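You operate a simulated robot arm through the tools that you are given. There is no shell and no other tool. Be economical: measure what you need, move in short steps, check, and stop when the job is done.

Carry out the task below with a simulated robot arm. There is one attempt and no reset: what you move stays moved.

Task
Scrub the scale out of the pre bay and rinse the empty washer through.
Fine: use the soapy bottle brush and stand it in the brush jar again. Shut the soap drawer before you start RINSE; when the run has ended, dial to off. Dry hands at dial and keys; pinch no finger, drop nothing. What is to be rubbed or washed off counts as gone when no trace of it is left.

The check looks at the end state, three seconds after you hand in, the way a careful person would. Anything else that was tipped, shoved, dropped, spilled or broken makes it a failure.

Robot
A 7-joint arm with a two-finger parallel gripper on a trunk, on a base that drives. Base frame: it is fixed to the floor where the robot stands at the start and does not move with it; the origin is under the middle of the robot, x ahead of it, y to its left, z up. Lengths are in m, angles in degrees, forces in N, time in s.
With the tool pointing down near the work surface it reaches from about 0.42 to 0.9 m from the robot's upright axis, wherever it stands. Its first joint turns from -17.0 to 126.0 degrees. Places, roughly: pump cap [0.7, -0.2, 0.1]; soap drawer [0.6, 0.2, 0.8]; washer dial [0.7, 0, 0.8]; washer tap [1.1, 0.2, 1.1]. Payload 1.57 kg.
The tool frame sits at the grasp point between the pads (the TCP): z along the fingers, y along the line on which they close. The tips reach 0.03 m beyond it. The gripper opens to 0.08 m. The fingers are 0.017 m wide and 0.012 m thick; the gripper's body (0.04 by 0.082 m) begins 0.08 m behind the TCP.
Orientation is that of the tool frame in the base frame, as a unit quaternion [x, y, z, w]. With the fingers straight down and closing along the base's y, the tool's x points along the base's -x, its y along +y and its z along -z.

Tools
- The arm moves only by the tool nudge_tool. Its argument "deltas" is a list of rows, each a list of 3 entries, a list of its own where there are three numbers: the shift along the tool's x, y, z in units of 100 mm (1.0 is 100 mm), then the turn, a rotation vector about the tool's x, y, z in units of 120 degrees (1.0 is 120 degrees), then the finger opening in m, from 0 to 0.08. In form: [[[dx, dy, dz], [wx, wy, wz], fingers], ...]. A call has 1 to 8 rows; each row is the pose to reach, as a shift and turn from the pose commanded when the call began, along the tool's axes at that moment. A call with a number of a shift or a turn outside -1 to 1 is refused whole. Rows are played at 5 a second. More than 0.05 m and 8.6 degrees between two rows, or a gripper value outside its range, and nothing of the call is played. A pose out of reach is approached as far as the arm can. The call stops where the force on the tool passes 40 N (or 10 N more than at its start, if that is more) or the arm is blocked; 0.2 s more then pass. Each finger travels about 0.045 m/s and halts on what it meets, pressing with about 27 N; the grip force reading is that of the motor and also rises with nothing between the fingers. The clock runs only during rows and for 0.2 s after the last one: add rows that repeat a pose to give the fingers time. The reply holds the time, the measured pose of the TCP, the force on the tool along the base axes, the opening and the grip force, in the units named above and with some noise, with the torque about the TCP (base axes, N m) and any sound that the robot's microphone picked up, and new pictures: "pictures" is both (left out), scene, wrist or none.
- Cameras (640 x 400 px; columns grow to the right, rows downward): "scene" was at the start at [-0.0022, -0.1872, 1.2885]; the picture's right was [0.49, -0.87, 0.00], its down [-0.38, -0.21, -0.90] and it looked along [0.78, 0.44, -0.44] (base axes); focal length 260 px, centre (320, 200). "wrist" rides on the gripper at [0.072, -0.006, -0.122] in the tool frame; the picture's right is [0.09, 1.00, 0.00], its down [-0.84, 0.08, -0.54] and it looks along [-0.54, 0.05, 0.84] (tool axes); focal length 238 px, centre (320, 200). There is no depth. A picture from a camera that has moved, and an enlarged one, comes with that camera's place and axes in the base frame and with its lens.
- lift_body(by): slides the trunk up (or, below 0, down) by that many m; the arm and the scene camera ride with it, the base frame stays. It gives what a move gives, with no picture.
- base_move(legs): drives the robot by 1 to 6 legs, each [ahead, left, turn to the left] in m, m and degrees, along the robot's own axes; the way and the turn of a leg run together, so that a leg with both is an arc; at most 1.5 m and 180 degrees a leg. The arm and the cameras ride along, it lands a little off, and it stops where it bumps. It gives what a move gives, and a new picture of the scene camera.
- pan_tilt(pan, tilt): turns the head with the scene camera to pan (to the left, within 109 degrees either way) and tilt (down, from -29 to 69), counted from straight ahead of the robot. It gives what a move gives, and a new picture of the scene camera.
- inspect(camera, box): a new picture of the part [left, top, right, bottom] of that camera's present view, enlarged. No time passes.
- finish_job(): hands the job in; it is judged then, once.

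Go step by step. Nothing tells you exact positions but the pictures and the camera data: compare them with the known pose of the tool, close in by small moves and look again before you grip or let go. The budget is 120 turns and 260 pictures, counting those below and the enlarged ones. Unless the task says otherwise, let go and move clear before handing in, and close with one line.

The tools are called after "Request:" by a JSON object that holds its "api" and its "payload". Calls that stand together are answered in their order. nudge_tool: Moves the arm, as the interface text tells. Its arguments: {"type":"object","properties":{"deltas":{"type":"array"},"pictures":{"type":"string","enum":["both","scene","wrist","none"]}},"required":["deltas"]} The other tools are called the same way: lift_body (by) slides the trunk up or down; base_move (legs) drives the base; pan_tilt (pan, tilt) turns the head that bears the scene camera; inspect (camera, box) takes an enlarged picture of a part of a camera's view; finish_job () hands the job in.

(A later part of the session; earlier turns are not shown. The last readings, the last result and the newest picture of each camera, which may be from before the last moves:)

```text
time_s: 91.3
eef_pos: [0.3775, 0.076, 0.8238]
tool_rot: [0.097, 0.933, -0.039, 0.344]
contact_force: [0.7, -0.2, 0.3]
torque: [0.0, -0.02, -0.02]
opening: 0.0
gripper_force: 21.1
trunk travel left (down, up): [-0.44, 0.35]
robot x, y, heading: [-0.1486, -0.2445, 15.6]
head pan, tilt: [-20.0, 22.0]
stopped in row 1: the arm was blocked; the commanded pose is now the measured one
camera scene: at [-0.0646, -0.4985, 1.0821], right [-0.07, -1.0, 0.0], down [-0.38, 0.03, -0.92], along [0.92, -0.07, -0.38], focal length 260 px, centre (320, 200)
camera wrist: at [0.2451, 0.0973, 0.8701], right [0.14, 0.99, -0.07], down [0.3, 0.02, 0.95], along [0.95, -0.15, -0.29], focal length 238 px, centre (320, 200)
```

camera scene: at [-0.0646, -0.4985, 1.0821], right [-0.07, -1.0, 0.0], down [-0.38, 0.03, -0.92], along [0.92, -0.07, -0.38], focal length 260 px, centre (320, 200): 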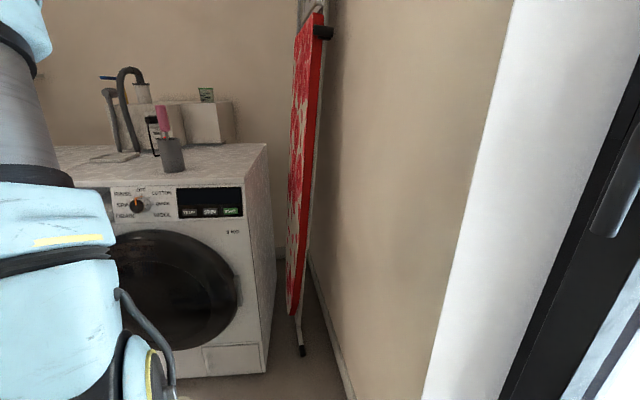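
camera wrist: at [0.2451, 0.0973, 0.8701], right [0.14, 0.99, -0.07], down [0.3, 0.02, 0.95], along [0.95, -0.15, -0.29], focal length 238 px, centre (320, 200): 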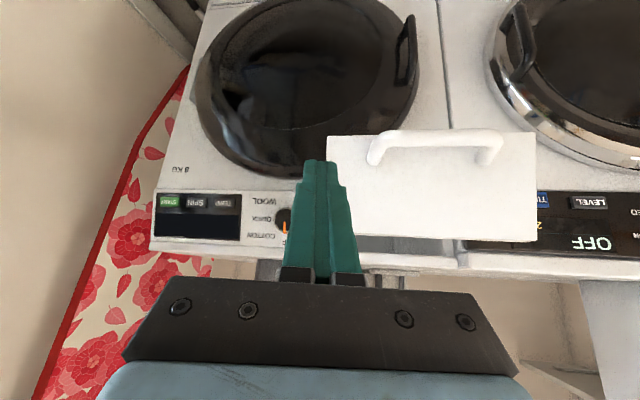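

Now the front plate is square in view (z ≈0.745–0.84, handle low at ≈0.76, centre y≈0.165). I'll shift the base left so that the fingertips face the plate's centre above the handle.

Request:
{"api": "base_move", "payload": {"legs": [[0, 0.09, 0], [0.055, -0.016, 0]]}}

Request:
{"api": "nudge_tool", "payload": {"deltas": [[[0, 0, 0], [0, 0, 0], 0.0]], "pictures": "wrist"}}

```text
time_s: 92.9
eef_pos: [0.4059, 0.1608, 0.8224]
tool_rot: [0.092, 0.934, -0.041, 0.342]
contact_force: [0.4, -0.7, -0.1]
torque: [-0.03, 0.01, 0.02]
opening: 0.0
gripper_force: 21.2
trunk travel left (down, up): [-0.44, 0.35]
robot x, y, heading: [-0.1164, -0.1613, 15.7]
head pan, tilt: [-20.0, 22.0]
camera scene: at [-0.0339, -0.4123, 1.0829], right [-0.07, -1.0, 0.0], down [-0.38, 0.03, -0.92], along [0.92, -0.07, -0.38], focal length 260 px, centre (320, 200)
```

scene: 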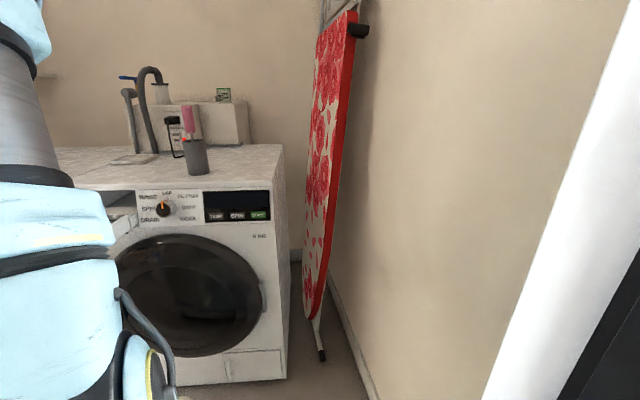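

```text
time_s: 93.3
eef_pos: [0.4076, 0.1594, 0.8201]
tool_rot: [0.094, 0.934, -0.043, 0.342]
contact_force: [0.3, -0.6, 0.5]
torque: [-0.01, 0.0, -0.03]
opening: 0.0
gripper_force: 21.4
trunk travel left (down, up): [-0.44, 0.35]
robot x, y, heading: [-0.1163, -0.1604, 16.1]
head pan, tilt: [-20.0, 22.0]
camera wrist: at [0.2747, 0.1811, 0.8676], right [0.14, 0.99, -0.08], down [0.3, 0.03, 0.95], along [0.94, -0.15, -0.29], focal length 238 px, centre (320, 200)
```

wrist: 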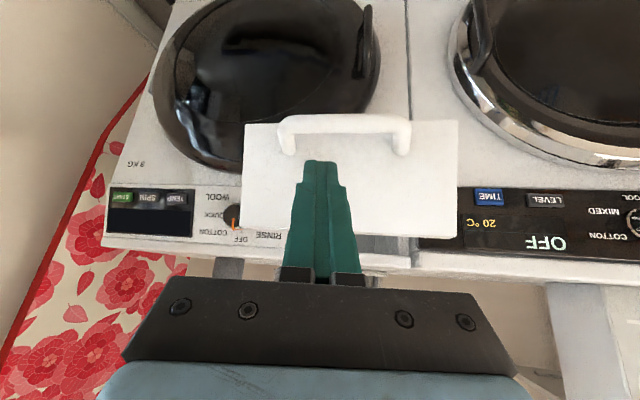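

The fingertips sit above the handle bar, facing the plate. Pushing straight along +x in steps.

Request:
{"api": "nudge_tool", "payload": {"deltas": [[[-0.187, 0.051, 0.158], [0, 0, 0], 0.0], [[-0.374, 0.102, 0.316], [0, 0, 0], 0.0], [[-0.561, 0.154, 0.473], [0, 0, 0], 0.0], [[-0.748, 0.205, 0.631], [0, 0, 0], 0.0]], "pictures": "wrist"}}

```text
time_s: 94.3
eef_pos: [0.5006, 0.1662, 0.8248]
tool_rot: [0.089, 0.933, -0.039, 0.345]
contact_force: [-2.1, 1.0, 1.4]
torque: [0.03, 0.02, 0.04]
opening: 0.0001
gripper_force: 21.3
trunk travel left (down, up): [-0.44, 0.35]
robot x, y, heading: [-0.1191, -0.1561, 15.7]
head pan, tilt: [-20.0, 22.0]
camera wrist: at [0.3688, 0.1864, 0.8704], right [0.13, 0.99, -0.07], down [0.29, 0.03, 0.96], along [0.95, -0.14, -0.29], focal length 238 px, centre (320, 200)
```

wrist: 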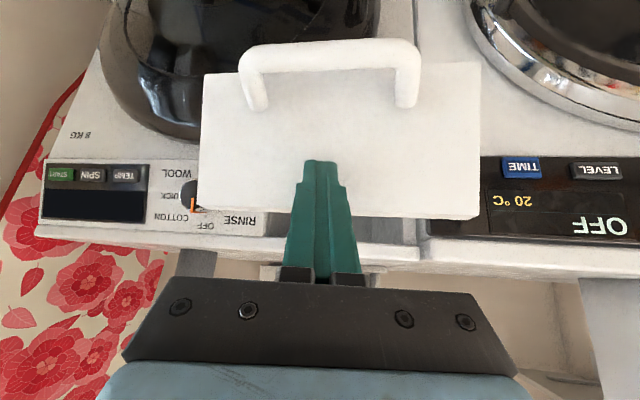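

The tips touch the plate and the drawer moves. Continuing the push.

Request:
{"api": "nudge_tool", "payload": {"deltas": [[[-0.25, 0.05, 0.21], [0, 0, 0], 0.0], [[-0.5, 0.1, 0.42], [0, 0, 0], 0.0], [[-0.748, 0.15, 0.631], [0, 0, 0], 0.0]], "pictures": "wrist"}}

Request:
{"api": "nudge_tool", "payload": {"deltas": [[[-0.19, 0.05, 0.16], [0, 0, 0], 0.0], [[-0.37, 0.1, 0.32], [0, 0, 0], 0.0], [[-0.5, 0.12, 0.42], [0, 0, 0], 0.0]], "pictures": "both"}}

```text
time_s: 95.1
eef_pos: [0.5995, 0.1558, 0.8255]
tool_rot: [0.092, 0.933, -0.042, 0.345]
contact_force: [-0.1, 0.3, 0.4]
torque: [-0.03, 0.0, 0.01]
opening: 0.0
gripper_force: 21.0
trunk travel left (down, up): [-0.44, 0.35]
robot x, y, heading: [-0.1193, -0.155, 15.5]
head pan, tilt: [-20.0, 22.0]
camera wrist: at [0.4669, 0.178, 0.8714], right [0.13, 0.99, -0.07], down [0.29, 0.03, 0.96], along [0.95, -0.15, -0.28], focal length 238 px, centre (320, 200)
```

wrist: 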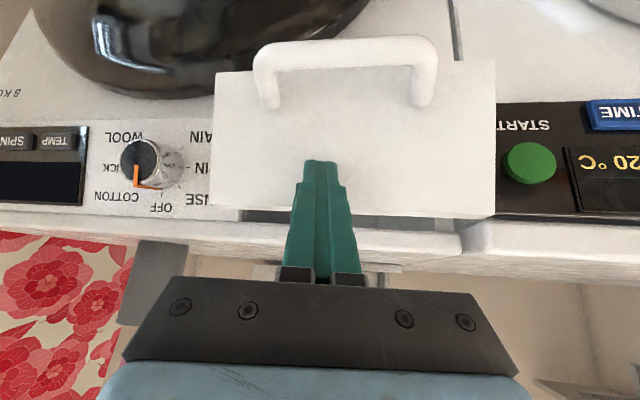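

```text
time_s: 96.0
eef_pos: [0.658, 0.1572, 0.8258]
tool_rot: [0.092, 0.934, -0.044, 0.342]
contact_force: [-13.8, -6.7, 8.3]
torque: [-0.07, 0.04, -0.11]
opening: 0.0
gripper_force: 21.1
trunk travel left (down, up): [-0.44, 0.35]
robot x, y, heading: [-0.1199, -0.1578, 15.9]
head pan, tilt: [-20.0, 22.0]
stopped in row 3: the force on the tool passed its limit at 44 N (the readings are from after the stop); the commanded pose is now the measured one
camera scene: at [-0.0423, -0.411, 1.0847], right [-0.07, -1.0, 0.0], down [-0.37, 0.03, -0.93], along [0.92, -0.07, -0.37], focal length 260 px, centre (320, 200)
camera wrist: at [0.5264, 0.1786, 0.873], right [0.13, 0.99, -0.08], down [0.3, 0.04, 0.95], along [0.94, -0.15, -0.29], focal length 238 px, centre (320, 200)
```

scene: 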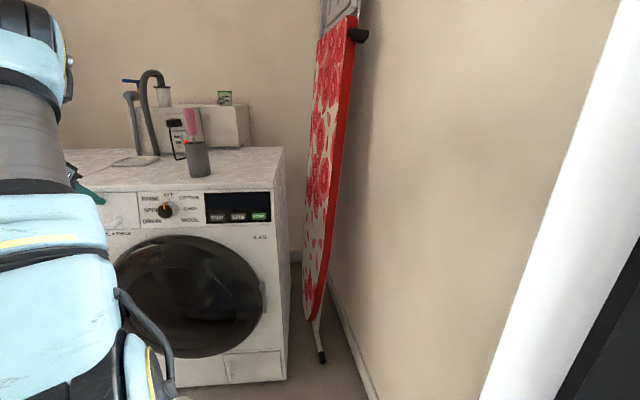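
wrist: 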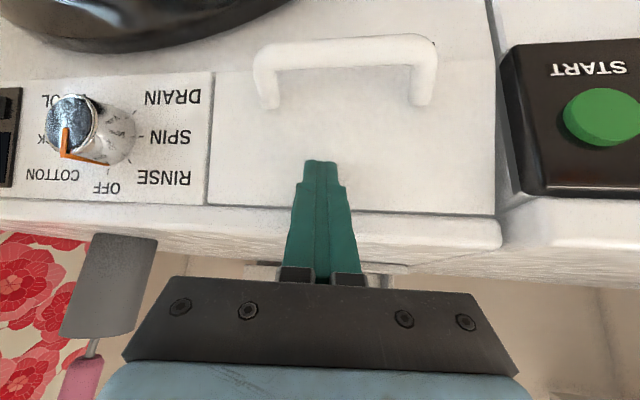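

The drawer is shut flush. I back off and check the dial: knob axis around (y −0.05, z 0.77), protruding to x≈0.66.

Request:
{"api": "nudge_tool", "payload": {"deltas": [[[0.3, -0.08, -0.25], [0, 0, 0], 0.0], [[0.6, -0.17, -0.5], [0, 0, 0], 0.0], [[0.97, -0.27, -0.82], [0, 0, 0], 0.0]], "pictures": "none"}}

Request:
{"api": "nudge_tool", "payload": {"deltas": [[[-0.07, -0.48, 0.07], [0, 0, 0], 0.0], [[-0.14, -0.95, 0.14], [0, 0, 0], 0.0]], "pictures": "none"}}

Request:
{"api": "nudge_tool", "payload": {"deltas": [[[-0.07, -0.48, 0.07], [0, 0, 0], 0.04], [[-0.14, -0.95, 0.14], [0, 0, 0], 0.08], [[-0.14, -0.95, 0.14], [0, 0, 0], 0.08]], "pictures": "both"}}

```text
time_s: 96.8
eef_pos: [0.5245, 0.1554, 0.8254]
tool_rot: [0.091, 0.935, -0.043, 0.341]
contact_force: [-0.2, 0.5, -0.1]
torque: [-0.02, 0.0, 0.0]
opening: 0.0005
gripper_force: 21.8
trunk travel left (down, up): [-0.44, 0.35]
robot x, y, heading: [-0.1149, -0.1609, 15.9]
head pan, tilt: [-20.0, 22.0]
```

```text
time_s: 97.4
eef_pos: [0.5271, 0.0589, 0.8272]
tool_rot: [0.091, 0.934, -0.043, 0.342]
contact_force: [-1.2, 0.1, 0.6]
torque: [-0.04, 0.01, 0.0]
opening: 0.0
gripper_force: 21.1
trunk travel left (down, up): [-0.44, 0.35]
robot x, y, heading: [-0.119, -0.1571, 15.8]
head pan, tilt: [-20.0, 22.0]
```

```text
time_s: 98.2
eef_pos: [0.5306, -0.0377, 0.827]
tool_rot: [0.091, 0.935, -0.043, 0.34]
contact_force: [0.3, 0.4, 0.1]
torque: [-0.03, 0.0, -0.01]
opening: 0.0659
gripper_force: 0.1
trunk travel left (down, up): [-0.44, 0.35]
robot x, y, heading: [-0.1163, -0.157, 15.9]
head pan, tilt: [-20.0, 22.0]
camera scene: at [-0.0416, -0.4107, 1.0846], right [-0.07, -1.0, 0.0], down [-0.37, 0.03, -0.93], along [0.92, -0.07, -0.37], focal length 260 px, centre (320, 200)
camera wrist: at [0.3992, -0.017, 0.8735], right [0.13, 0.99, -0.08], down [0.3, 0.04, 0.95], along [0.94, -0.15, -0.29], focal length 238 px, centre (320, 200)
```

scene: 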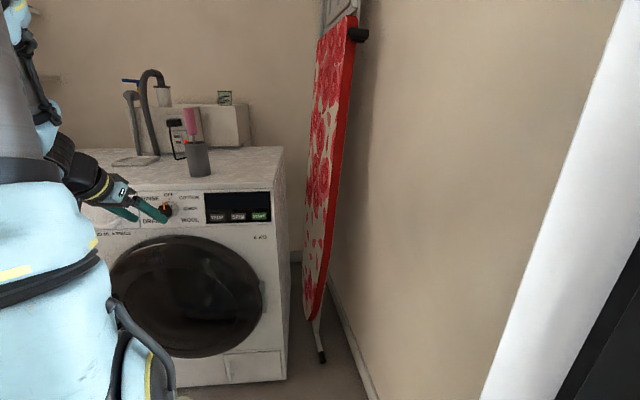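
wrist: 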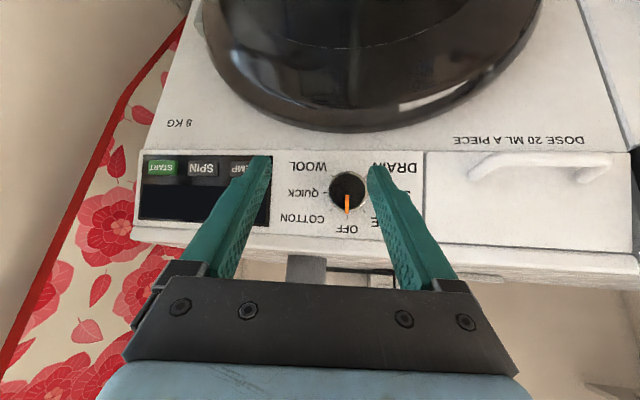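

Clear view of dial at OFF and dark display. Now I turn the tool to horizontal (pointing at the panel).

Request:
{"api": "nudge_tool", "payload": {"deltas": [[[0, 0, 0], [-0.014, -0.06, -0.005], 0.08], [[0.05, 0, 0.05], [-0.027, -0.12, -0.01], 0.08], [[0.1, 0, 0.1], [-0.04, -0.18, -0.015], 0.08], [[0.15, 0, 0.15], [-0.055, -0.24, -0.02], 0.08], [[0.2, 0, 0.2], [-0.068, -0.3, -0.025], 0.08], [[0.26, 0, 0.3], [-0.082, -0.36, -0.03], 0.08], [[0.26, 0, 0.3], [-0.095, -0.415, -0.034], 0.08]], "pictures": "both"}}

```text
time_s: 99.8
eef_pos: [0.5288, -0.0385, 0.7865]
tool_rot: [-0.001, 0.706, 0.001, 0.708]
contact_force: [-1.4, 0.4, -0.4]
torque: [-0.02, 0.02, -0.02]
opening: 0.08
gripper_force: 0.0
trunk travel left (down, up): [-0.44, 0.35]
robot x, y, heading: [-0.1167, -0.1581, 15.7]
head pan, tilt: [-20.0, 22.0]
camera scene: at [-0.0417, -0.4107, 1.0847], right [-0.07, -1.0, 0.0], down [-0.37, 0.03, -0.93], along [0.92, -0.07, -0.37], focal length 260 px, centre (320, 200)
camera wrist: at [0.4076, -0.0457, 0.714], right [0.0, 1.0, -0.09], down [-0.55, 0.07, 0.84], along [0.84, 0.05, 0.54], focal length 238 px, centre (320, 200)
```

scene: 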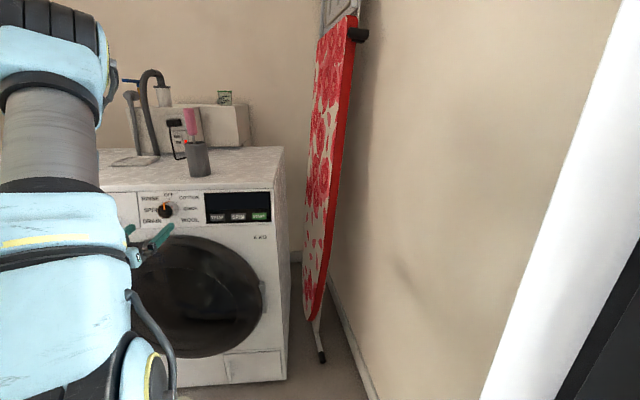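
wrist: 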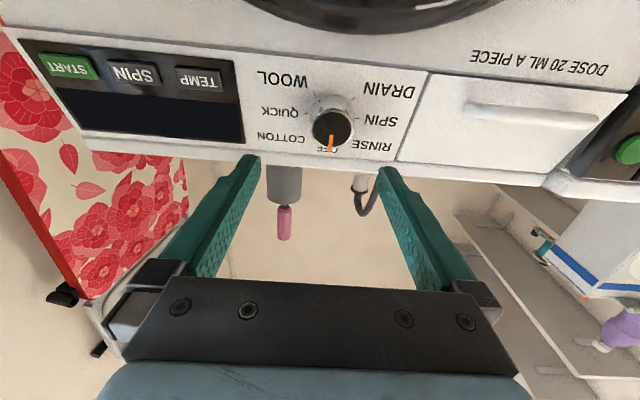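

The tool is level now. The knob face is at about (0.652, -0.027, 0.782). Aligning and approaching partway.

Request:
{"api": "nudge_tool", "payload": {"deltas": [[[0.045, 0.115, 0.3], [0, 0, 0], 0.08], [[0.045, 0.115, 0.6], [0, 0, 0], 0.08], [[0.045, 0.115, 0.7], [0, 0, 0], 0.08], [[0.045, 0.115, 0.7], [0, 0, 0], 0.08]], "pictures": "both"}}

Request:
{"api": "inspect", "payload": {"camera": "wrist", "box": [230, 60, 430, 200]}}

```text
time_s: 100.8
eef_pos: [0.5982, -0.0295, 0.7814]
tool_rot: [-0.001, 0.707, 0.001, 0.708]
contact_force: [-0.1, 0.3, 0.2]
torque: [-0.02, 0.01, -0.01]
opening: 0.0797
gripper_force: 0.0
trunk travel left (down, up): [-0.44, 0.35]
robot x, y, heading: [-0.1198, -0.1619, 15.8]
head pan, tilt: [-20.0, 22.0]
camera scene: at [-0.0415, -0.4107, 1.0846], right [-0.07, -1.0, 0.0], down [-0.37, 0.03, -0.93], along [0.92, -0.07, -0.37], focal length 260 px, centre (320, 200)
camera wrist: at [0.4768, -0.0356, 0.7099], right [0.0, 1.0, -0.09], down [-0.54, 0.08, 0.84], along [0.84, 0.05, 0.54], focal length 238 px, centre (320, 200)
```

scene: 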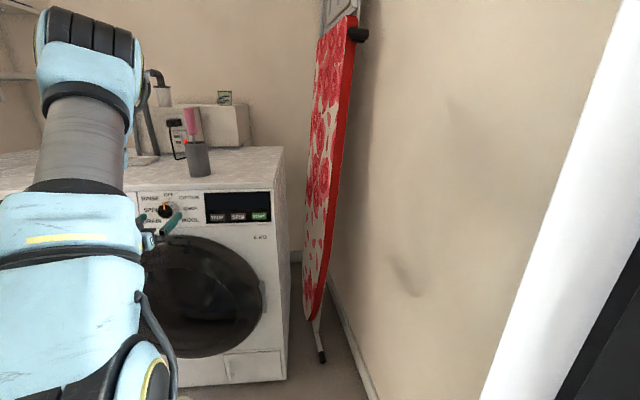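
wrist: 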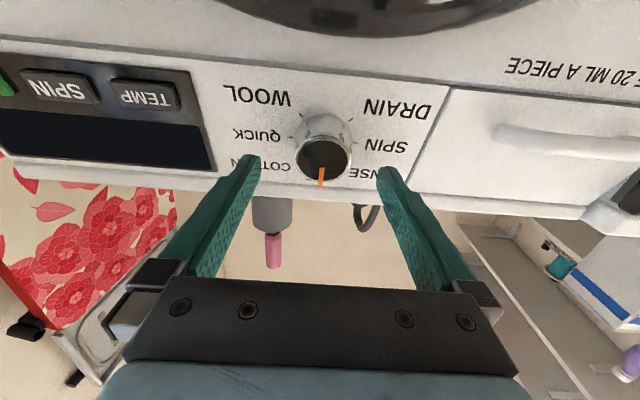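

```text
2.86 times, centred on (330, 130) of wrist
camera zoom: at [0.4768, -0.0356, 0.7099], right [0.0, 1.0, -0.09], down [-0.54, 0.08, 0.84], along [0.84, 0.05, 0.54], focal length 681 px, centre (291, 400)
```

zoom: 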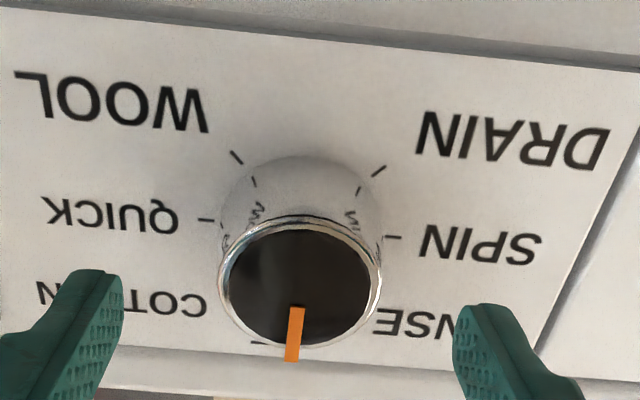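

Ticks are 45° apart: RINSE is one step counter-clockwise from OFF. Final alignment, advance and close on the knob.

Request:
{"api": "nudge_tool", "payload": {"deltas": [[[-0.025, 0.03, 0.2], [0, 0, 0], 0.08], [[-0.025, 0.03, 0.4], [0, 0, 0], 0.08], [[-0.025, 0.03, 0.47], [0, 0, 0], 0.08], [[-0.025, 0.03, 0.47], [0, 0, 0], 0.08]], "pictures": "wrist"}}

Request:
{"api": "inspect", "payload": {"camera": "wrist", "box": [230, 100, 430, 240]}}

```text
time_s: 101.8
eef_pos: [0.6468, -0.0259, 0.7832]
tool_rot: [-0.001, 0.707, 0.001, 0.708]
contact_force: [-1.1, -0.5, 0.4]
torque: [0.0, 0.01, -0.09]
opening: 0.0799
gripper_force: 0.1
trunk travel left (down, up): [-0.44, 0.35]
robot x, y, heading: [-0.1167, -0.1568, 15.9]
head pan, tilt: [-20.0, 22.0]
camera wrist: at [0.5245, -0.0309, 0.7111], right [0.0, 1.0, -0.09], down [-0.54, 0.08, 0.84], along [0.84, 0.05, 0.54], focal length 238 px, centre (320, 200)
```

wrist: 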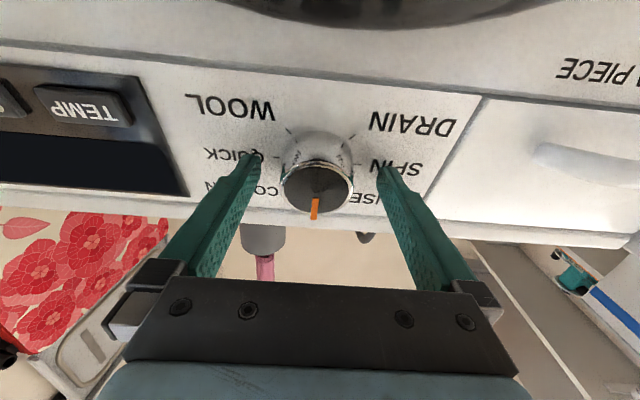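

```text
2.86 times, centred on (330, 170) of wrist
camera zoom: at [0.5245, -0.0309, 0.7111], right [0.0, 1.0, -0.09], down [-0.54, 0.08, 0.84], along [0.84, 0.05, 0.54], focal length 681 px, centre (291, 286)
```

zoom: 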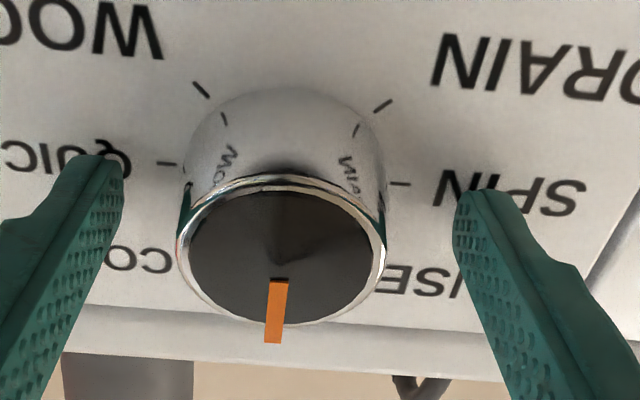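

Good fit. Closing on the knob.

Request:
{"api": "nudge_tool", "payload": {"deltas": [[[0, -0.01, 0], [0, 0, 0], 0.06], [[0, -0.01, 0], [0, 0, 0], 0.045], [[0, -0.01, 0], [0, 0, 0], 0.02], [[0, -0.01, 0], [0, 0, 0], 0.02], [[0, -0.01, 0], [0, 0, 0], 0.02]], "pictures": "none"}}

```text
time_s: 103.0
eef_pos: [0.6463, -0.0262, 0.7841]
tool_rot: [-0.001, 0.707, 0.0, 0.708]
contact_force: [-0.8, -12.0, 1.3]
torque: [-0.07, -0.05, -0.49]
opening: 0.0476
gripper_force: 39.2
trunk travel left (down, up): [-0.44, 0.35]
robot x, y, heading: [-0.1194, -0.1598, 15.8]
head pan, tilt: [-20.0, 22.0]
```

Knob gripped (48 mm), with a small side load; I relax 2 mm to −y and turn −45°.

Request:
{"api": "nudge_tool", "payload": {"deltas": [[[0, -0.02, 0], [0, 0, -0.0625], 0.02], [[0, -0.02, 0], [0, 0, -0.125], 0.02], [[0, -0.02, 0], [0, 0, -0.1875], 0.02], [[0, -0.02, 0], [0, 0, -0.25], 0.02], [[0, -0.02, 0], [0, 0, -0.3125], 0.02], [[0, -0.02, 0], [0, 0, -0.375], 0.02], [[0, -0.02, 0], [0, 0, -0.375], 0.02]], "pictures": "both"}}

Request:
{"api": "inspect", "payload": {"camera": "wrist", "box": [230, 80, 430, 240]}}

Request:
{"api": "inspect", "payload": {"camera": "scene", "box": [110, 170, 290, 260]}}

```text
time_s: 104.1
eef_pos: [0.6452, -0.021, 0.7896]
tool_rot: [-0.191, 0.676, -0.183, 0.688]
contact_force: [-18.9, -8.6, 16.6]
torque: [0.07, 1.76, 1.23]
opening: 0.0483
gripper_force: 44.9
trunk travel left (down, up): [-0.44, 0.35]
robot x, y, heading: [-0.1187, -0.1604, 15.7]
head pan, tilt: [-20.0, 22.0]
stopped in row 5: the force on the tool passed its limit at 43 N (the readings are from after the stop); the commanded pose is now the measured one
camera scene: at [-0.0429, -0.4109, 1.0846], right [-0.07, -1.0, 0.0], down [-0.37, 0.03, -0.93], along [0.93, -0.07, -0.37], focal length 260 px, centre (320, 200)
camera wrist: at [0.5239, -0.0649, 0.7293], right [0.0, 0.81, -0.59], down [-0.56, 0.49, 0.67], along [0.83, 0.33, 0.45], focal length 238 px, centre (320, 200)
```

scene: 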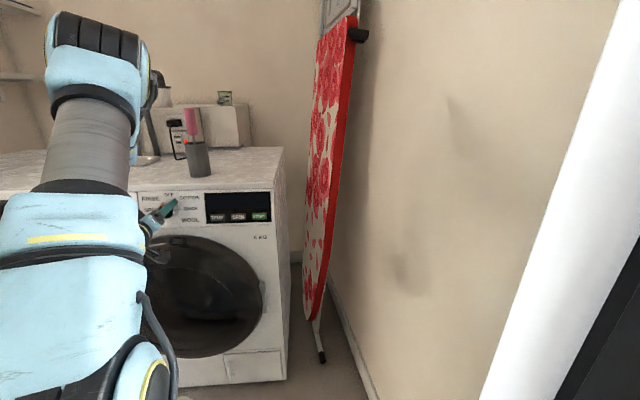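
wrist: 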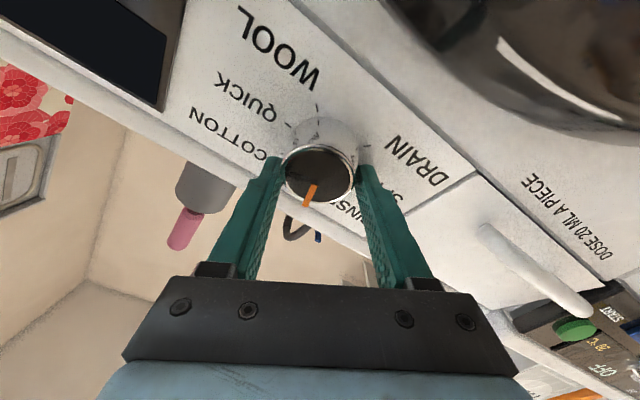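

```text
2.50 times, centred on (330, 160) of wrist
camera zoom: at [0.5239, -0.0649, 0.7293], right [0.0, 0.81, -0.59], down [-0.56, 0.49, 0.67], along [0.83, 0.33, 0.45], focal length 596 px, centre (295, 300)
```

zoom: 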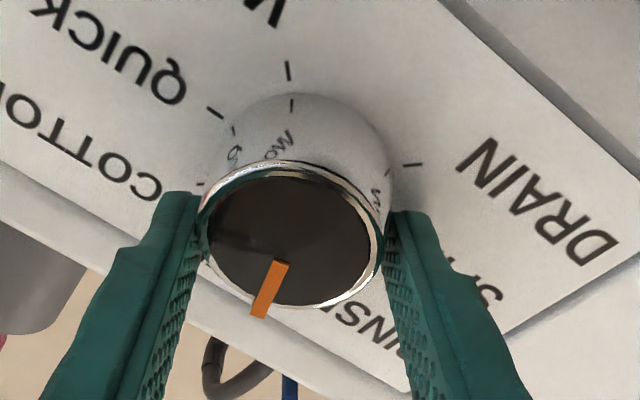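

```text
3.56 times, centred on (200, 215) of scene
camera zoom: at [-0.0429, -0.4109, 1.0846], right [-0.07, -1.0, 0.0], down [-0.37, 0.03, -0.93], along [0.93, -0.07, -0.37], focal length 923 px, centre (747, 147)
```

zoom: 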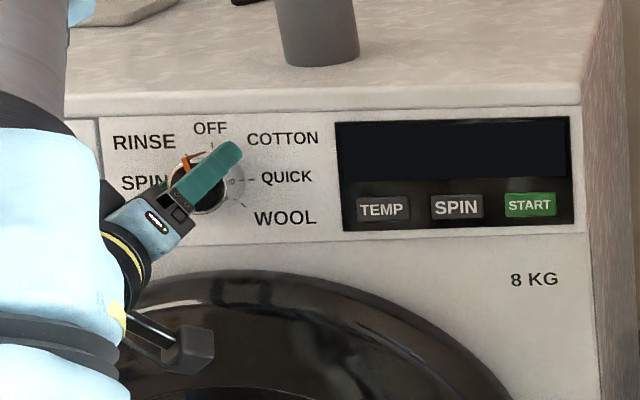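

The knob lagged behind the gripper (slip). I'll open the fingers and see where the dial rests.

Request:
{"api": "nudge_tool", "payload": {"deltas": [[[0, 0, 0], [0, 0, 0], 0.06], [[0, 0, 0], [0, 0, 0], 0.08], [[0, 0, 0], [0, 0, 0], 0.08], [[0, 0, -0.3], [0, 0, 0], 0.08], [[0, 0, -0.3], [0, 0, 0], 0.08]], "pictures": "both"}}

Request:
{"api": "inspect", "payload": {"camera": "wrist", "box": [230, 60, 430, 220]}}

Request:
{"api": "inspect", "payload": {"camera": "scene", "box": [110, 170, 290, 260]}}

```text
time_s: 104.8
eef_pos: [0.6441, -0.0235, 0.7906]
tool_rot: [-0.188, 0.675, -0.186, 0.689]
contact_force: [-29.0, -18.1, 17.8]
torque: [0.09, 0.19, 0.34]
opening: 0.0574
gripper_force: 0.0
trunk travel left (down, up): [-0.44, 0.35]
robot x, y, heading: [-0.1191, -0.159, 15.9]
head pan, tilt: [-20.0, 22.0]
stopped in row 3: the force on the tool passed its limit at 44 N (the readings are from after the stop); the commanded pose is now the measured one
camera scene: at [-0.0438, -0.4114, 1.0846], right [-0.07, -1.0, 0.0], down [-0.37, 0.03, -0.93], along [0.93, -0.07, -0.37], focal length 260 px, centre (320, 200)
camera wrist: at [0.5236, -0.0675, 0.7306], right [0.0, 0.81, -0.59], down [-0.56, 0.49, 0.67], along [0.83, 0.33, 0.45], focal length 238 px, centre (320, 200)
```

scene: 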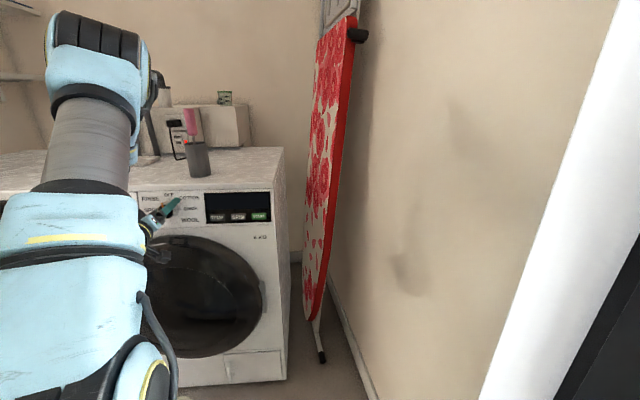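
wrist: 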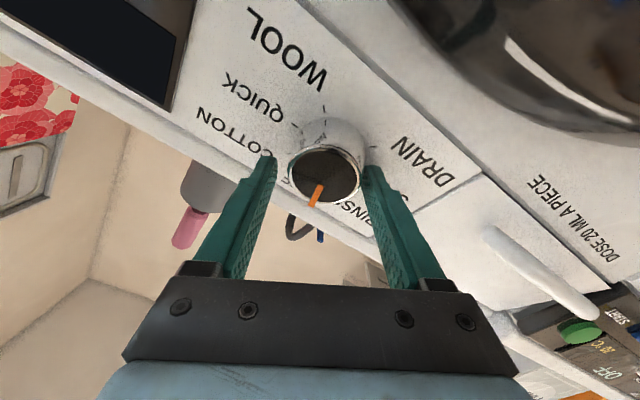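

```text
2.50 times, centred on (330, 140) of wrist
camera zoom: at [0.5236, -0.0675, 0.7306], right [0.0, 0.81, -0.59], down [-0.56, 0.49, 0.67], along [0.83, 0.33, 0.45], focal length 596 px, centre (295, 350)
```

zoom: 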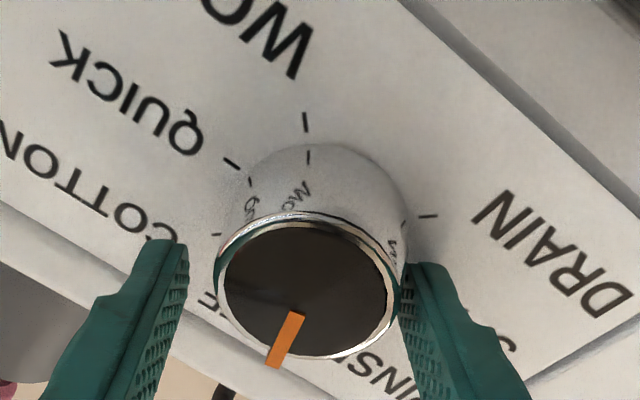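

```text
3.56 times, centred on (200, 215) of scene
camera zoom: at [-0.0438, -0.4114, 1.0846], right [-0.07, -1.0, 0.0], down [-0.37, 0.03, -0.93], along [0.93, -0.07, -0.37], focal length 923 px, centre (747, 147)
```

zoom: 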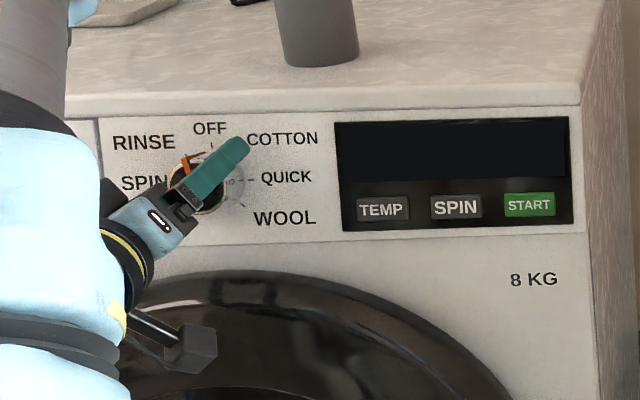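

Some contact force persists (−x, +z), so something is pressing. I'll open fully and retreat straight back to relieve it.

Request:
{"api": "nudge_tool", "payload": {"deltas": [[[0, 0, -0.1], [0, 0, 0], 0.08], [[0, 0, -0.3], [0, 0, 0], 0.08], [[0, 0, -0.6], [0, 0, 0], 0.08], [[0, 0, -0.6], [0, 0, 0], 0.08]], "pictures": "both"}}

Request:
{"api": "inspect", "payload": {"camera": "wrist", "box": [230, 40, 430, 200]}}

Request:
{"api": "inspect", "payload": {"camera": "scene", "box": [80, 150, 290, 380]}}

```text
time_s: 105.8
eef_pos: [0.5851, -0.0219, 0.7885]
tool_rot: [-0.189, 0.677, -0.185, 0.687]
contact_force: [-0.2, -0.3, 0.0]
torque: [0.0, -0.03, 0.01]
opening: 0.0799
gripper_force: 0.1
trunk travel left (down, up): [-0.44, 0.35]
robot x, y, heading: [-0.1166, -0.1582, 15.9]
head pan, tilt: [-20.0, 22.0]
camera scene: at [-0.0419, -0.4105, 1.0846], right [-0.07, -1.0, 0.0], down [-0.37, 0.03, -0.93], along [0.92, -0.07, -0.37], focal length 260 px, centre (320, 200)
camera wrist: at [0.4654, -0.0653, 0.7285], right [0.0, 0.81, -0.59], down [-0.56, 0.49, 0.67], along [0.83, 0.33, 0.45], focal length 238 px, centre (320, 200)
```

scene: 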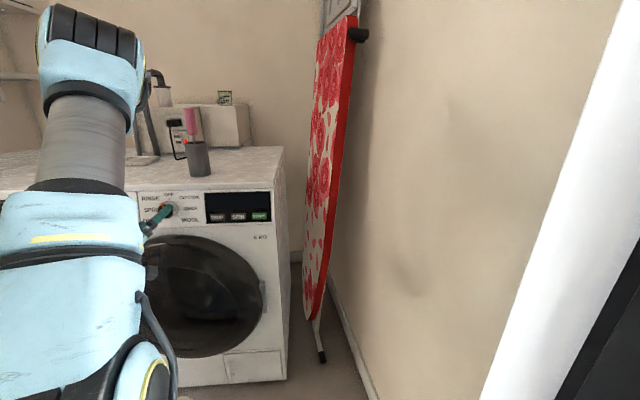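
wrist: 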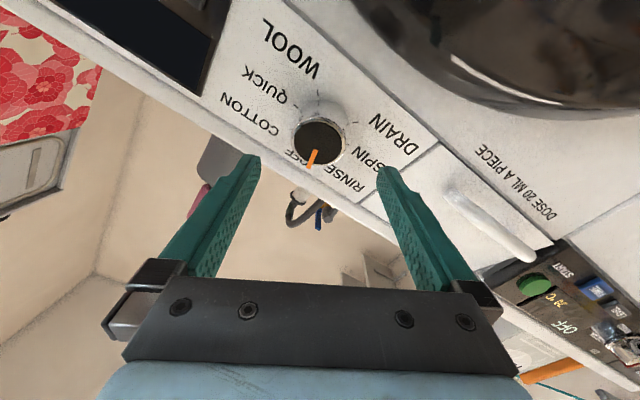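

```text
2.50 times, centred on (330, 120) of wrist
camera zoom: at [0.4654, -0.0653, 0.7285], right [0.0, 0.81, -0.59], down [-0.56, 0.49, 0.67], along [0.83, 0.33, 0.45], focal length 596 px, centre (295, 400)
```

zoom: 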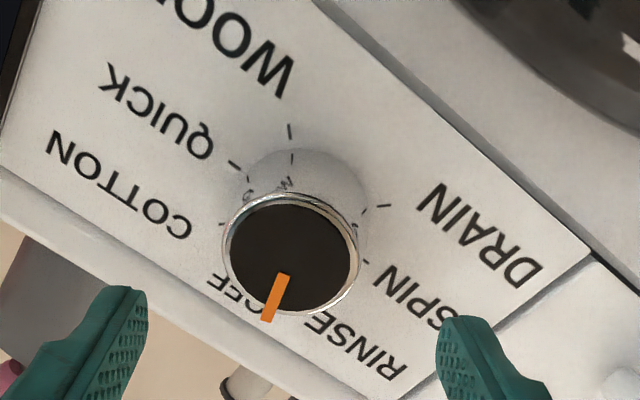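

```text
1.74 times, centred on (185, 265) of scene
camera zoom: at [-0.0419, -0.4105, 1.0846], right [-0.07, -1.0, 0.0], down [-0.37, 0.03, -0.93], along [0.92, -0.07, -0.37], focal length 451 px, centre (555, 87)
```

zoom: 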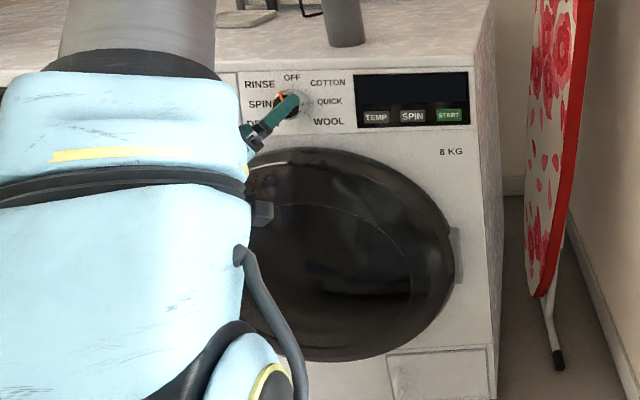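

The force line points to the gripper's right knuckle rubbing the door dome below. I'll re-approach pitched down 40° with a +16° roll, so the gripper body stays clear of the door.

Request:
{"api": "nudge_tool", "payload": {"deltas": [[[-0.05, -0.03, -0.1], [-0.0165, 0.0401, 0.0468], 0.08], [[-0.09, -0.06, -0.2], [-0.033, 0.0803, 0.0935], 0.08], [[-0.13, -0.09, -0.25], [-0.0495, 0.1204, 0.14], 0.08], [[-0.18, -0.12, -0.25], [-0.066, 0.1605, 0.187], 0.08], [[-0.22, -0.15, -0.25], [-0.0825, 0.2006, 0.234], 0.08], [[-0.26, -0.18, -0.25], [-0.099, 0.2408, 0.2805], 0.08], [[-0.31, -0.21, -0.25], [-0.1155, 0.2809, 0.327], 0.08], [[-0.35, -0.24, -0.25], [-0.132, 0.321, 0.374], 0.08]], "pictures": "wrist"}}

```text
time_s: 107.6
eef_pos: [0.5608, -0.026, 0.8292]
tool_rot: [0.058, 0.898, 0.126, 0.418]
contact_force: [-0.5, 1.2, -0.3]
torque: [0.01, 0.0, -0.02]
opening: 0.0799
gripper_force: 0.2
trunk travel left (down, up): [-0.44, 0.35]
robot x, y, heading: [-0.1193, -0.158, 15.9]
head pan, tilt: [-20.0, 22.0]
camera wrist: at [0.4213, -0.0379, 0.8499], right [-0.06, 0.98, 0.21], down [0.12, -0.2, 0.97], along [0.99, 0.09, -0.11], focal length 238 px, centre (320, 200)
```

wrist: 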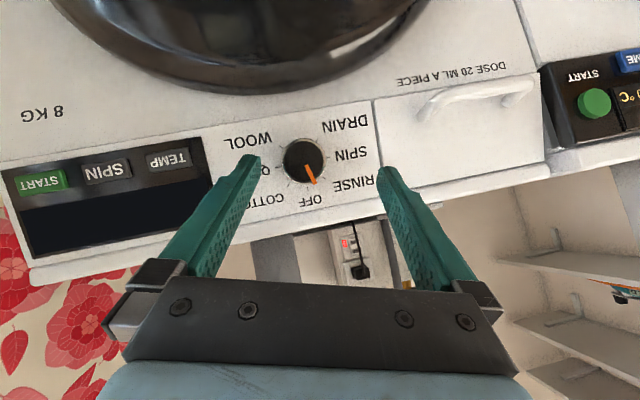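

Very clear view: pointer sits ~20° past OFF toward RINSE. Knob centre (−0.026, 0.782). Approaching along the tool axis.

Request:
{"api": "nudge_tool", "payload": {"deltas": [[[-0.16, -0.065, 0.2], [0, 0, 0], 0.08], [[-0.32, -0.129, 0.4], [0, 0, 0], 0.08], [[-0.32, -0.129, 0.6], [0, 0, 0], 0.08], [[-0.32, -0.129, 0.6], [0, 0, 0], 0.08]], "pictures": "wrist"}}

Request:
{"api": "inspect", "payload": {"camera": "wrist", "box": [220, 60, 420, 220]}}

```text
time_s: 108.6
eef_pos: [0.6267, -0.0311, 0.8147]
tool_rot: [0.057, 0.897, 0.126, 0.419]
contact_force: [0.5, 0.6, -0.3]
torque: [0.01, 0.03, 0.03]
opening: 0.0797
gripper_force: 0.0
trunk travel left (down, up): [-0.44, 0.35]
robot x, y, heading: [-0.1182, -0.1567, 15.8]
head pan, tilt: [-20.0, 22.0]
camera wrist: at [0.4868, -0.0445, 0.8348], right [-0.06, 0.98, 0.21], down [0.12, -0.2, 0.97], along [0.99, 0.09, -0.11], focal length 238 px, centre (320, 200)
```

wrist: 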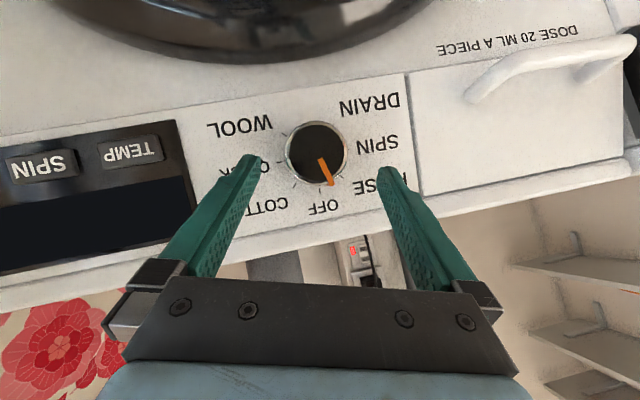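

```text
2.50 times, centred on (320, 140) of wrist
camera zoom: at [0.4868, -0.0445, 0.8348], right [-0.06, 0.98, 0.21], down [0.12, -0.2, 0.97], along [0.99, 0.09, -0.11], focal length 596 px, centre (320, 350)
```

zoom: 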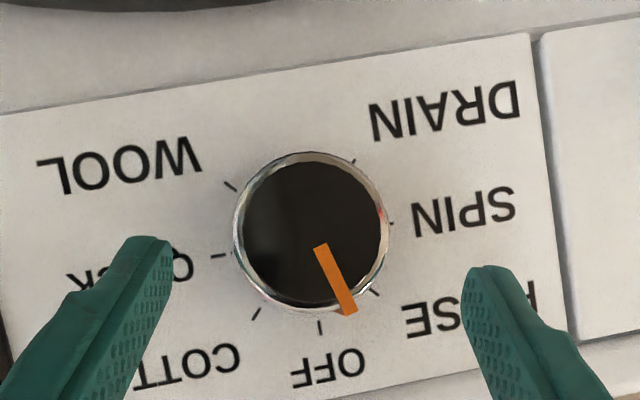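

Ticks are readable: pointer is ~16° past OFF; RINSE needs about 27° more. Advancing and closing on the knob.

Request:
{"api": "nudge_tool", "payload": {"deltas": [[[0, -0.015, 0.15], [0, 0, 0], 0.08], [[0, -0.015, 0.27], [0, 0, 0], 0.08], [[0, -0.015, 0.27], [0, 0, 0], 0.06], [[0, -0.015, 0.27], [0, 0, 0], 0.05], [[0, -0.015, 0.27], [0, 0, 0], 0.02], [[0, -0.015, 0.27], [0, 0, 0], 0.02], [[0, -0.015, 0.27], [0, 0, 0], 0.02]], "pictures": "wrist"}}

```text
time_s: 110.2
eef_pos: [0.6485, -0.0319, 0.7958]
tool_rot: [0.06, 0.898, 0.123, 0.419]
contact_force: [-5.8, -19.5, -2.8]
torque: [-0.49, -0.02, -0.97]
opening: 0.0473
gripper_force: 34.4
trunk travel left (down, up): [-0.44, 0.35]
robot x, y, heading: [-0.1213, -0.1584, 15.9]
head pan, tilt: [-20.0, 22.0]
camera wrist: at [0.5086, -0.0435, 0.817], right [-0.06, 0.98, 0.2], down [0.12, -0.2, 0.97], along [0.99, 0.08, -0.11], focal length 238 px, centre (320, 200)
```

wrist: 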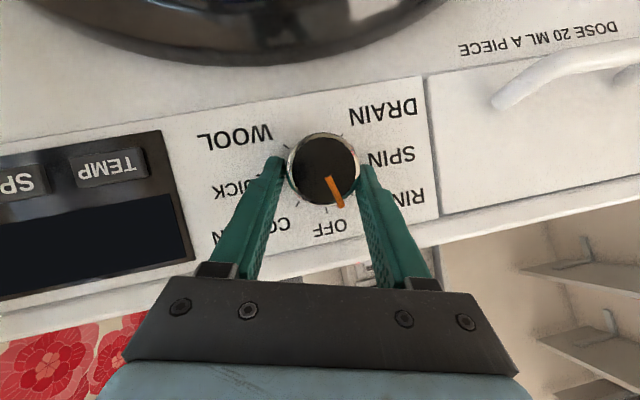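

Gripped. Turning −30° about the dial axis.

Request:
{"api": "nudge_tool", "payload": {"deltas": [[[0, -0.01, 0], [0.032, 0, -0.038], 0.02], [[0, 0.0, 0], [0.064, 0, -0.076], 0.02], [[0, 0.015, 0], [0.097, 0, -0.115], 0.02], [[0, 0.03, 0], [0.129, 0, -0.153], 0.02], [[0, 0.04, 0], [0.161, 0, -0.191], 0.02], [[0, 0.04, 0], [0.161, 0, -0.191], 0.02]], "pictures": "wrist"}}

Request:
{"api": "inspect", "payload": {"camera": "wrist", "box": [220, 80, 420, 240]}}

```text
time_s: 111.6
eef_pos: [0.6462, -0.0221, 0.7964]
tool_rot: [-0.056, 0.9, -0.109, 0.419]
contact_force: [-9.7, 21.2, -1.9]
torque: [0.58, 0.31, 1.19]
opening: 0.0467
gripper_force: 35.0
trunk travel left (down, up): [-0.44, 0.35]
robot x, y, heading: [-0.1149, -0.16, 15.9]
head pan, tilt: [-20.0, 22.0]
camera wrist: at [0.5068, -0.0239, 0.8213], right [-0.07, 0.95, -0.31], down [0.12, 0.32, 0.94], along [0.99, 0.03, -0.14], focal length 238 px, centre (320, 200)
```

wrist: 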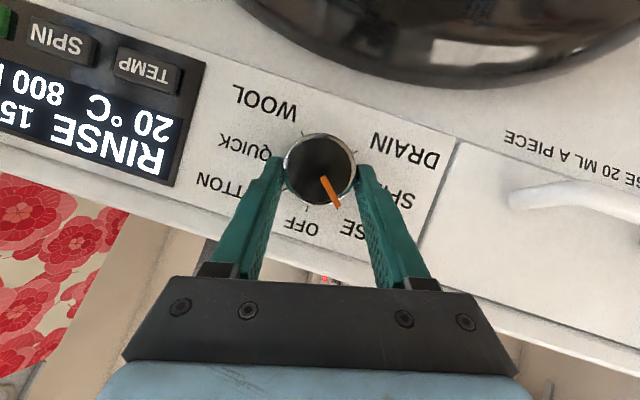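

```text
2.50 times, centred on (320, 160) of wrist
camera zoom: at [0.5068, -0.0239, 0.8213], right [-0.07, 0.95, -0.31], down [0.12, 0.32, 0.94], along [0.99, 0.03, -0.14], focal length 596 px, centre (320, 300)
```

zoom: 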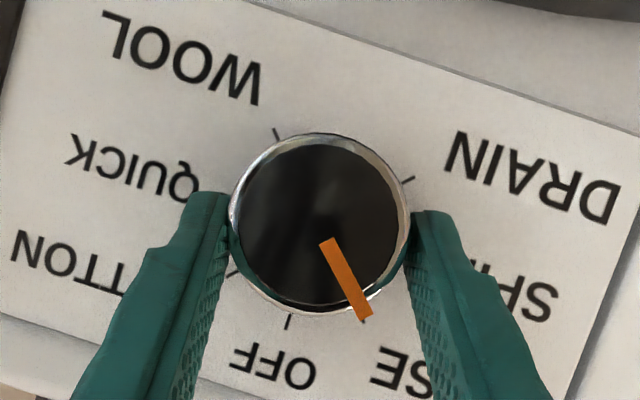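

The display shows RINSE, 20 °C, 800 and the pointer is at the RINSE tick. Releasing and backing off to read the display.

Request:
{"api": "nudge_tool", "payload": {"deltas": [[[0, 0, 0], [0, 0, 0], 0.05], [[0, 0, 0], [0, 0, 0], 0.065], [[0, 0, 0], [0, 0, 0], 0.08], [[0, 0, 0], [0, 0, 0], 0.08], [[0, 0, -0.4], [0, 0, 0], 0.08], [[0, 0, -0.8], [0, 0, 0], 0.08], [[0, 0, -1.0], [0, 0, 0], 0.08]], "pictures": "wrist"}}

Request:
{"api": "inspect", "payload": {"camera": "wrist", "box": [120, 40, 400, 215]}}

```text
time_s: 113.2
eef_pos: [0.5718, -0.0123, 0.8588]
tool_rot: [-0.052, 0.899, -0.111, 0.42]
contact_force: [-0.1, -0.3, 0.3]
torque: [0.0, -0.02, 0.0]
opening: 0.0801
gripper_force: 0.0
trunk travel left (down, up): [-0.44, 0.35]
robot x, y, heading: [-0.1217, -0.1589, 15.9]
head pan, tilt: [-20.0, 22.0]
camera wrist: at [0.433, -0.0126, 0.8834], right [-0.06, 0.95, -0.31], down [0.12, 0.32, 0.94], along [0.99, 0.02, -0.14], focal length 238 px, centre (320, 200)
```

wrist: 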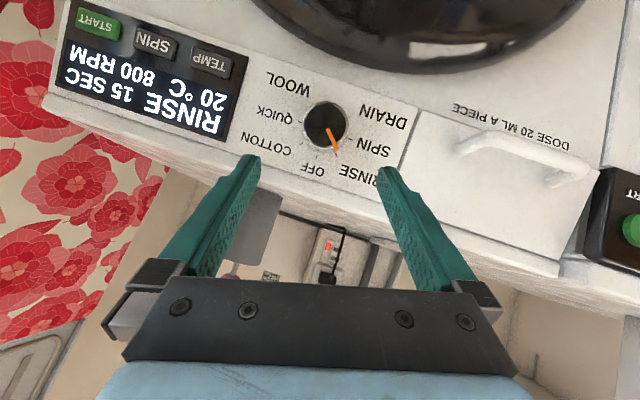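

```text
2.29 times, centred on (260, 128) of wrist
camera zoom: at [0.433, -0.0126, 0.8834], right [-0.06, 0.95, -0.31], down [0.12, 0.32, 0.94], along [0.99, 0.02, -0.14], focal length 545 px, centre (457, 366)
```

zoom: 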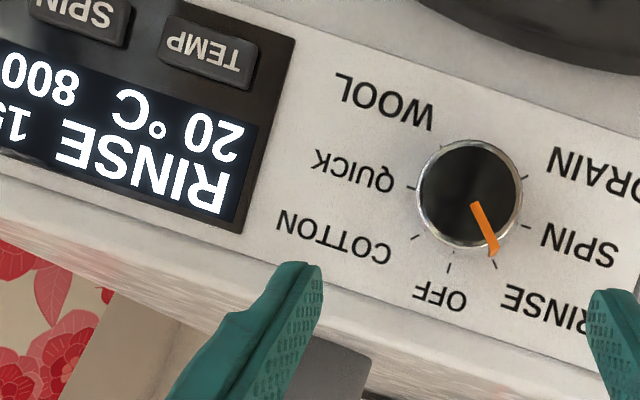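

Display: RINSE, 15 SEC, 20 °C, 800 RPM. START lies at about (0.685, −0.28, 0.747), so I turn the base right 16° to reach it.

Request:
{"api": "base_move", "payload": {"legs": [[0, 0, -16]]}}

Request:
{"api": "nudge_tool", "payload": {"deltas": [[[0, 0, 0], [0, 0, 0], 0.04], [[0, 0, 0], [0, 0, 0], 0.0], [[0, 0, 0], [0, 0, 0], 0.0], [[0, 0, 0], [0, 0, 0], 0.0], [[0, 0, 0], [0, 0, 0], 0.0]], "pictures": "wrist"}}

```text
time_s: 114.5
eef_pos: [0.5853, -0.2139, 0.8604]
tool_rot: [0.077, 0.897, -0.17, 0.399]
contact_force: [-0.4, 0.5, 0.3]
torque: [0.03, -0.03, 0.01]
opening: 0.0799
gripper_force: 0.1
trunk travel left (down, up): [-0.44, 0.35]
robot x, y, heading: [-0.1196, -0.1576, -0.7]
head pan, tilt: [-20.0, 22.0]
camera scene: at [-0.1163, -0.4226, 1.0846], right [-0.35, -0.94, 0.0], down [-0.35, 0.13, -0.93], along [0.87, -0.33, -0.37], focal length 260 px, centre (320, 200)
```

scene: 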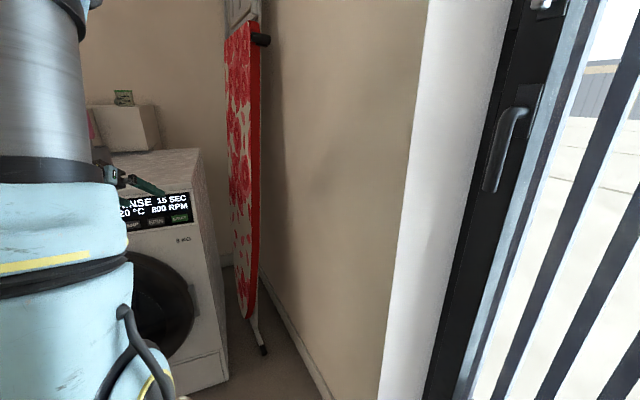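

```text
time_s: 115.7
eef_pos: [0.5849, -0.2142, 0.8592]
tool_rot: [0.078, 0.898, -0.17, 0.399]
contact_force: [0.5, 0.3, 0.1]
torque: [0.02, 0.0, 0.0]
opening: 0.0
gripper_force: 13.6
trunk travel left (down, up): [-0.44, 0.35]
robot x, y, heading: [-0.1208, -0.1547, -0.5]
head pan, tilt: [-20.0, 22.0]
camera wrist: at [0.4515, -0.1754, 0.8834], right [0.21, 0.93, -0.31], down [0.21, 0.27, 0.94], along [0.96, -0.26, -0.13], focal length 238 px, centre (320, 200)
```

wrist: 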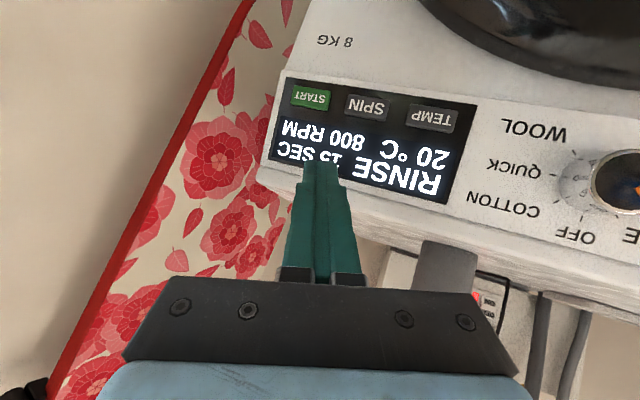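

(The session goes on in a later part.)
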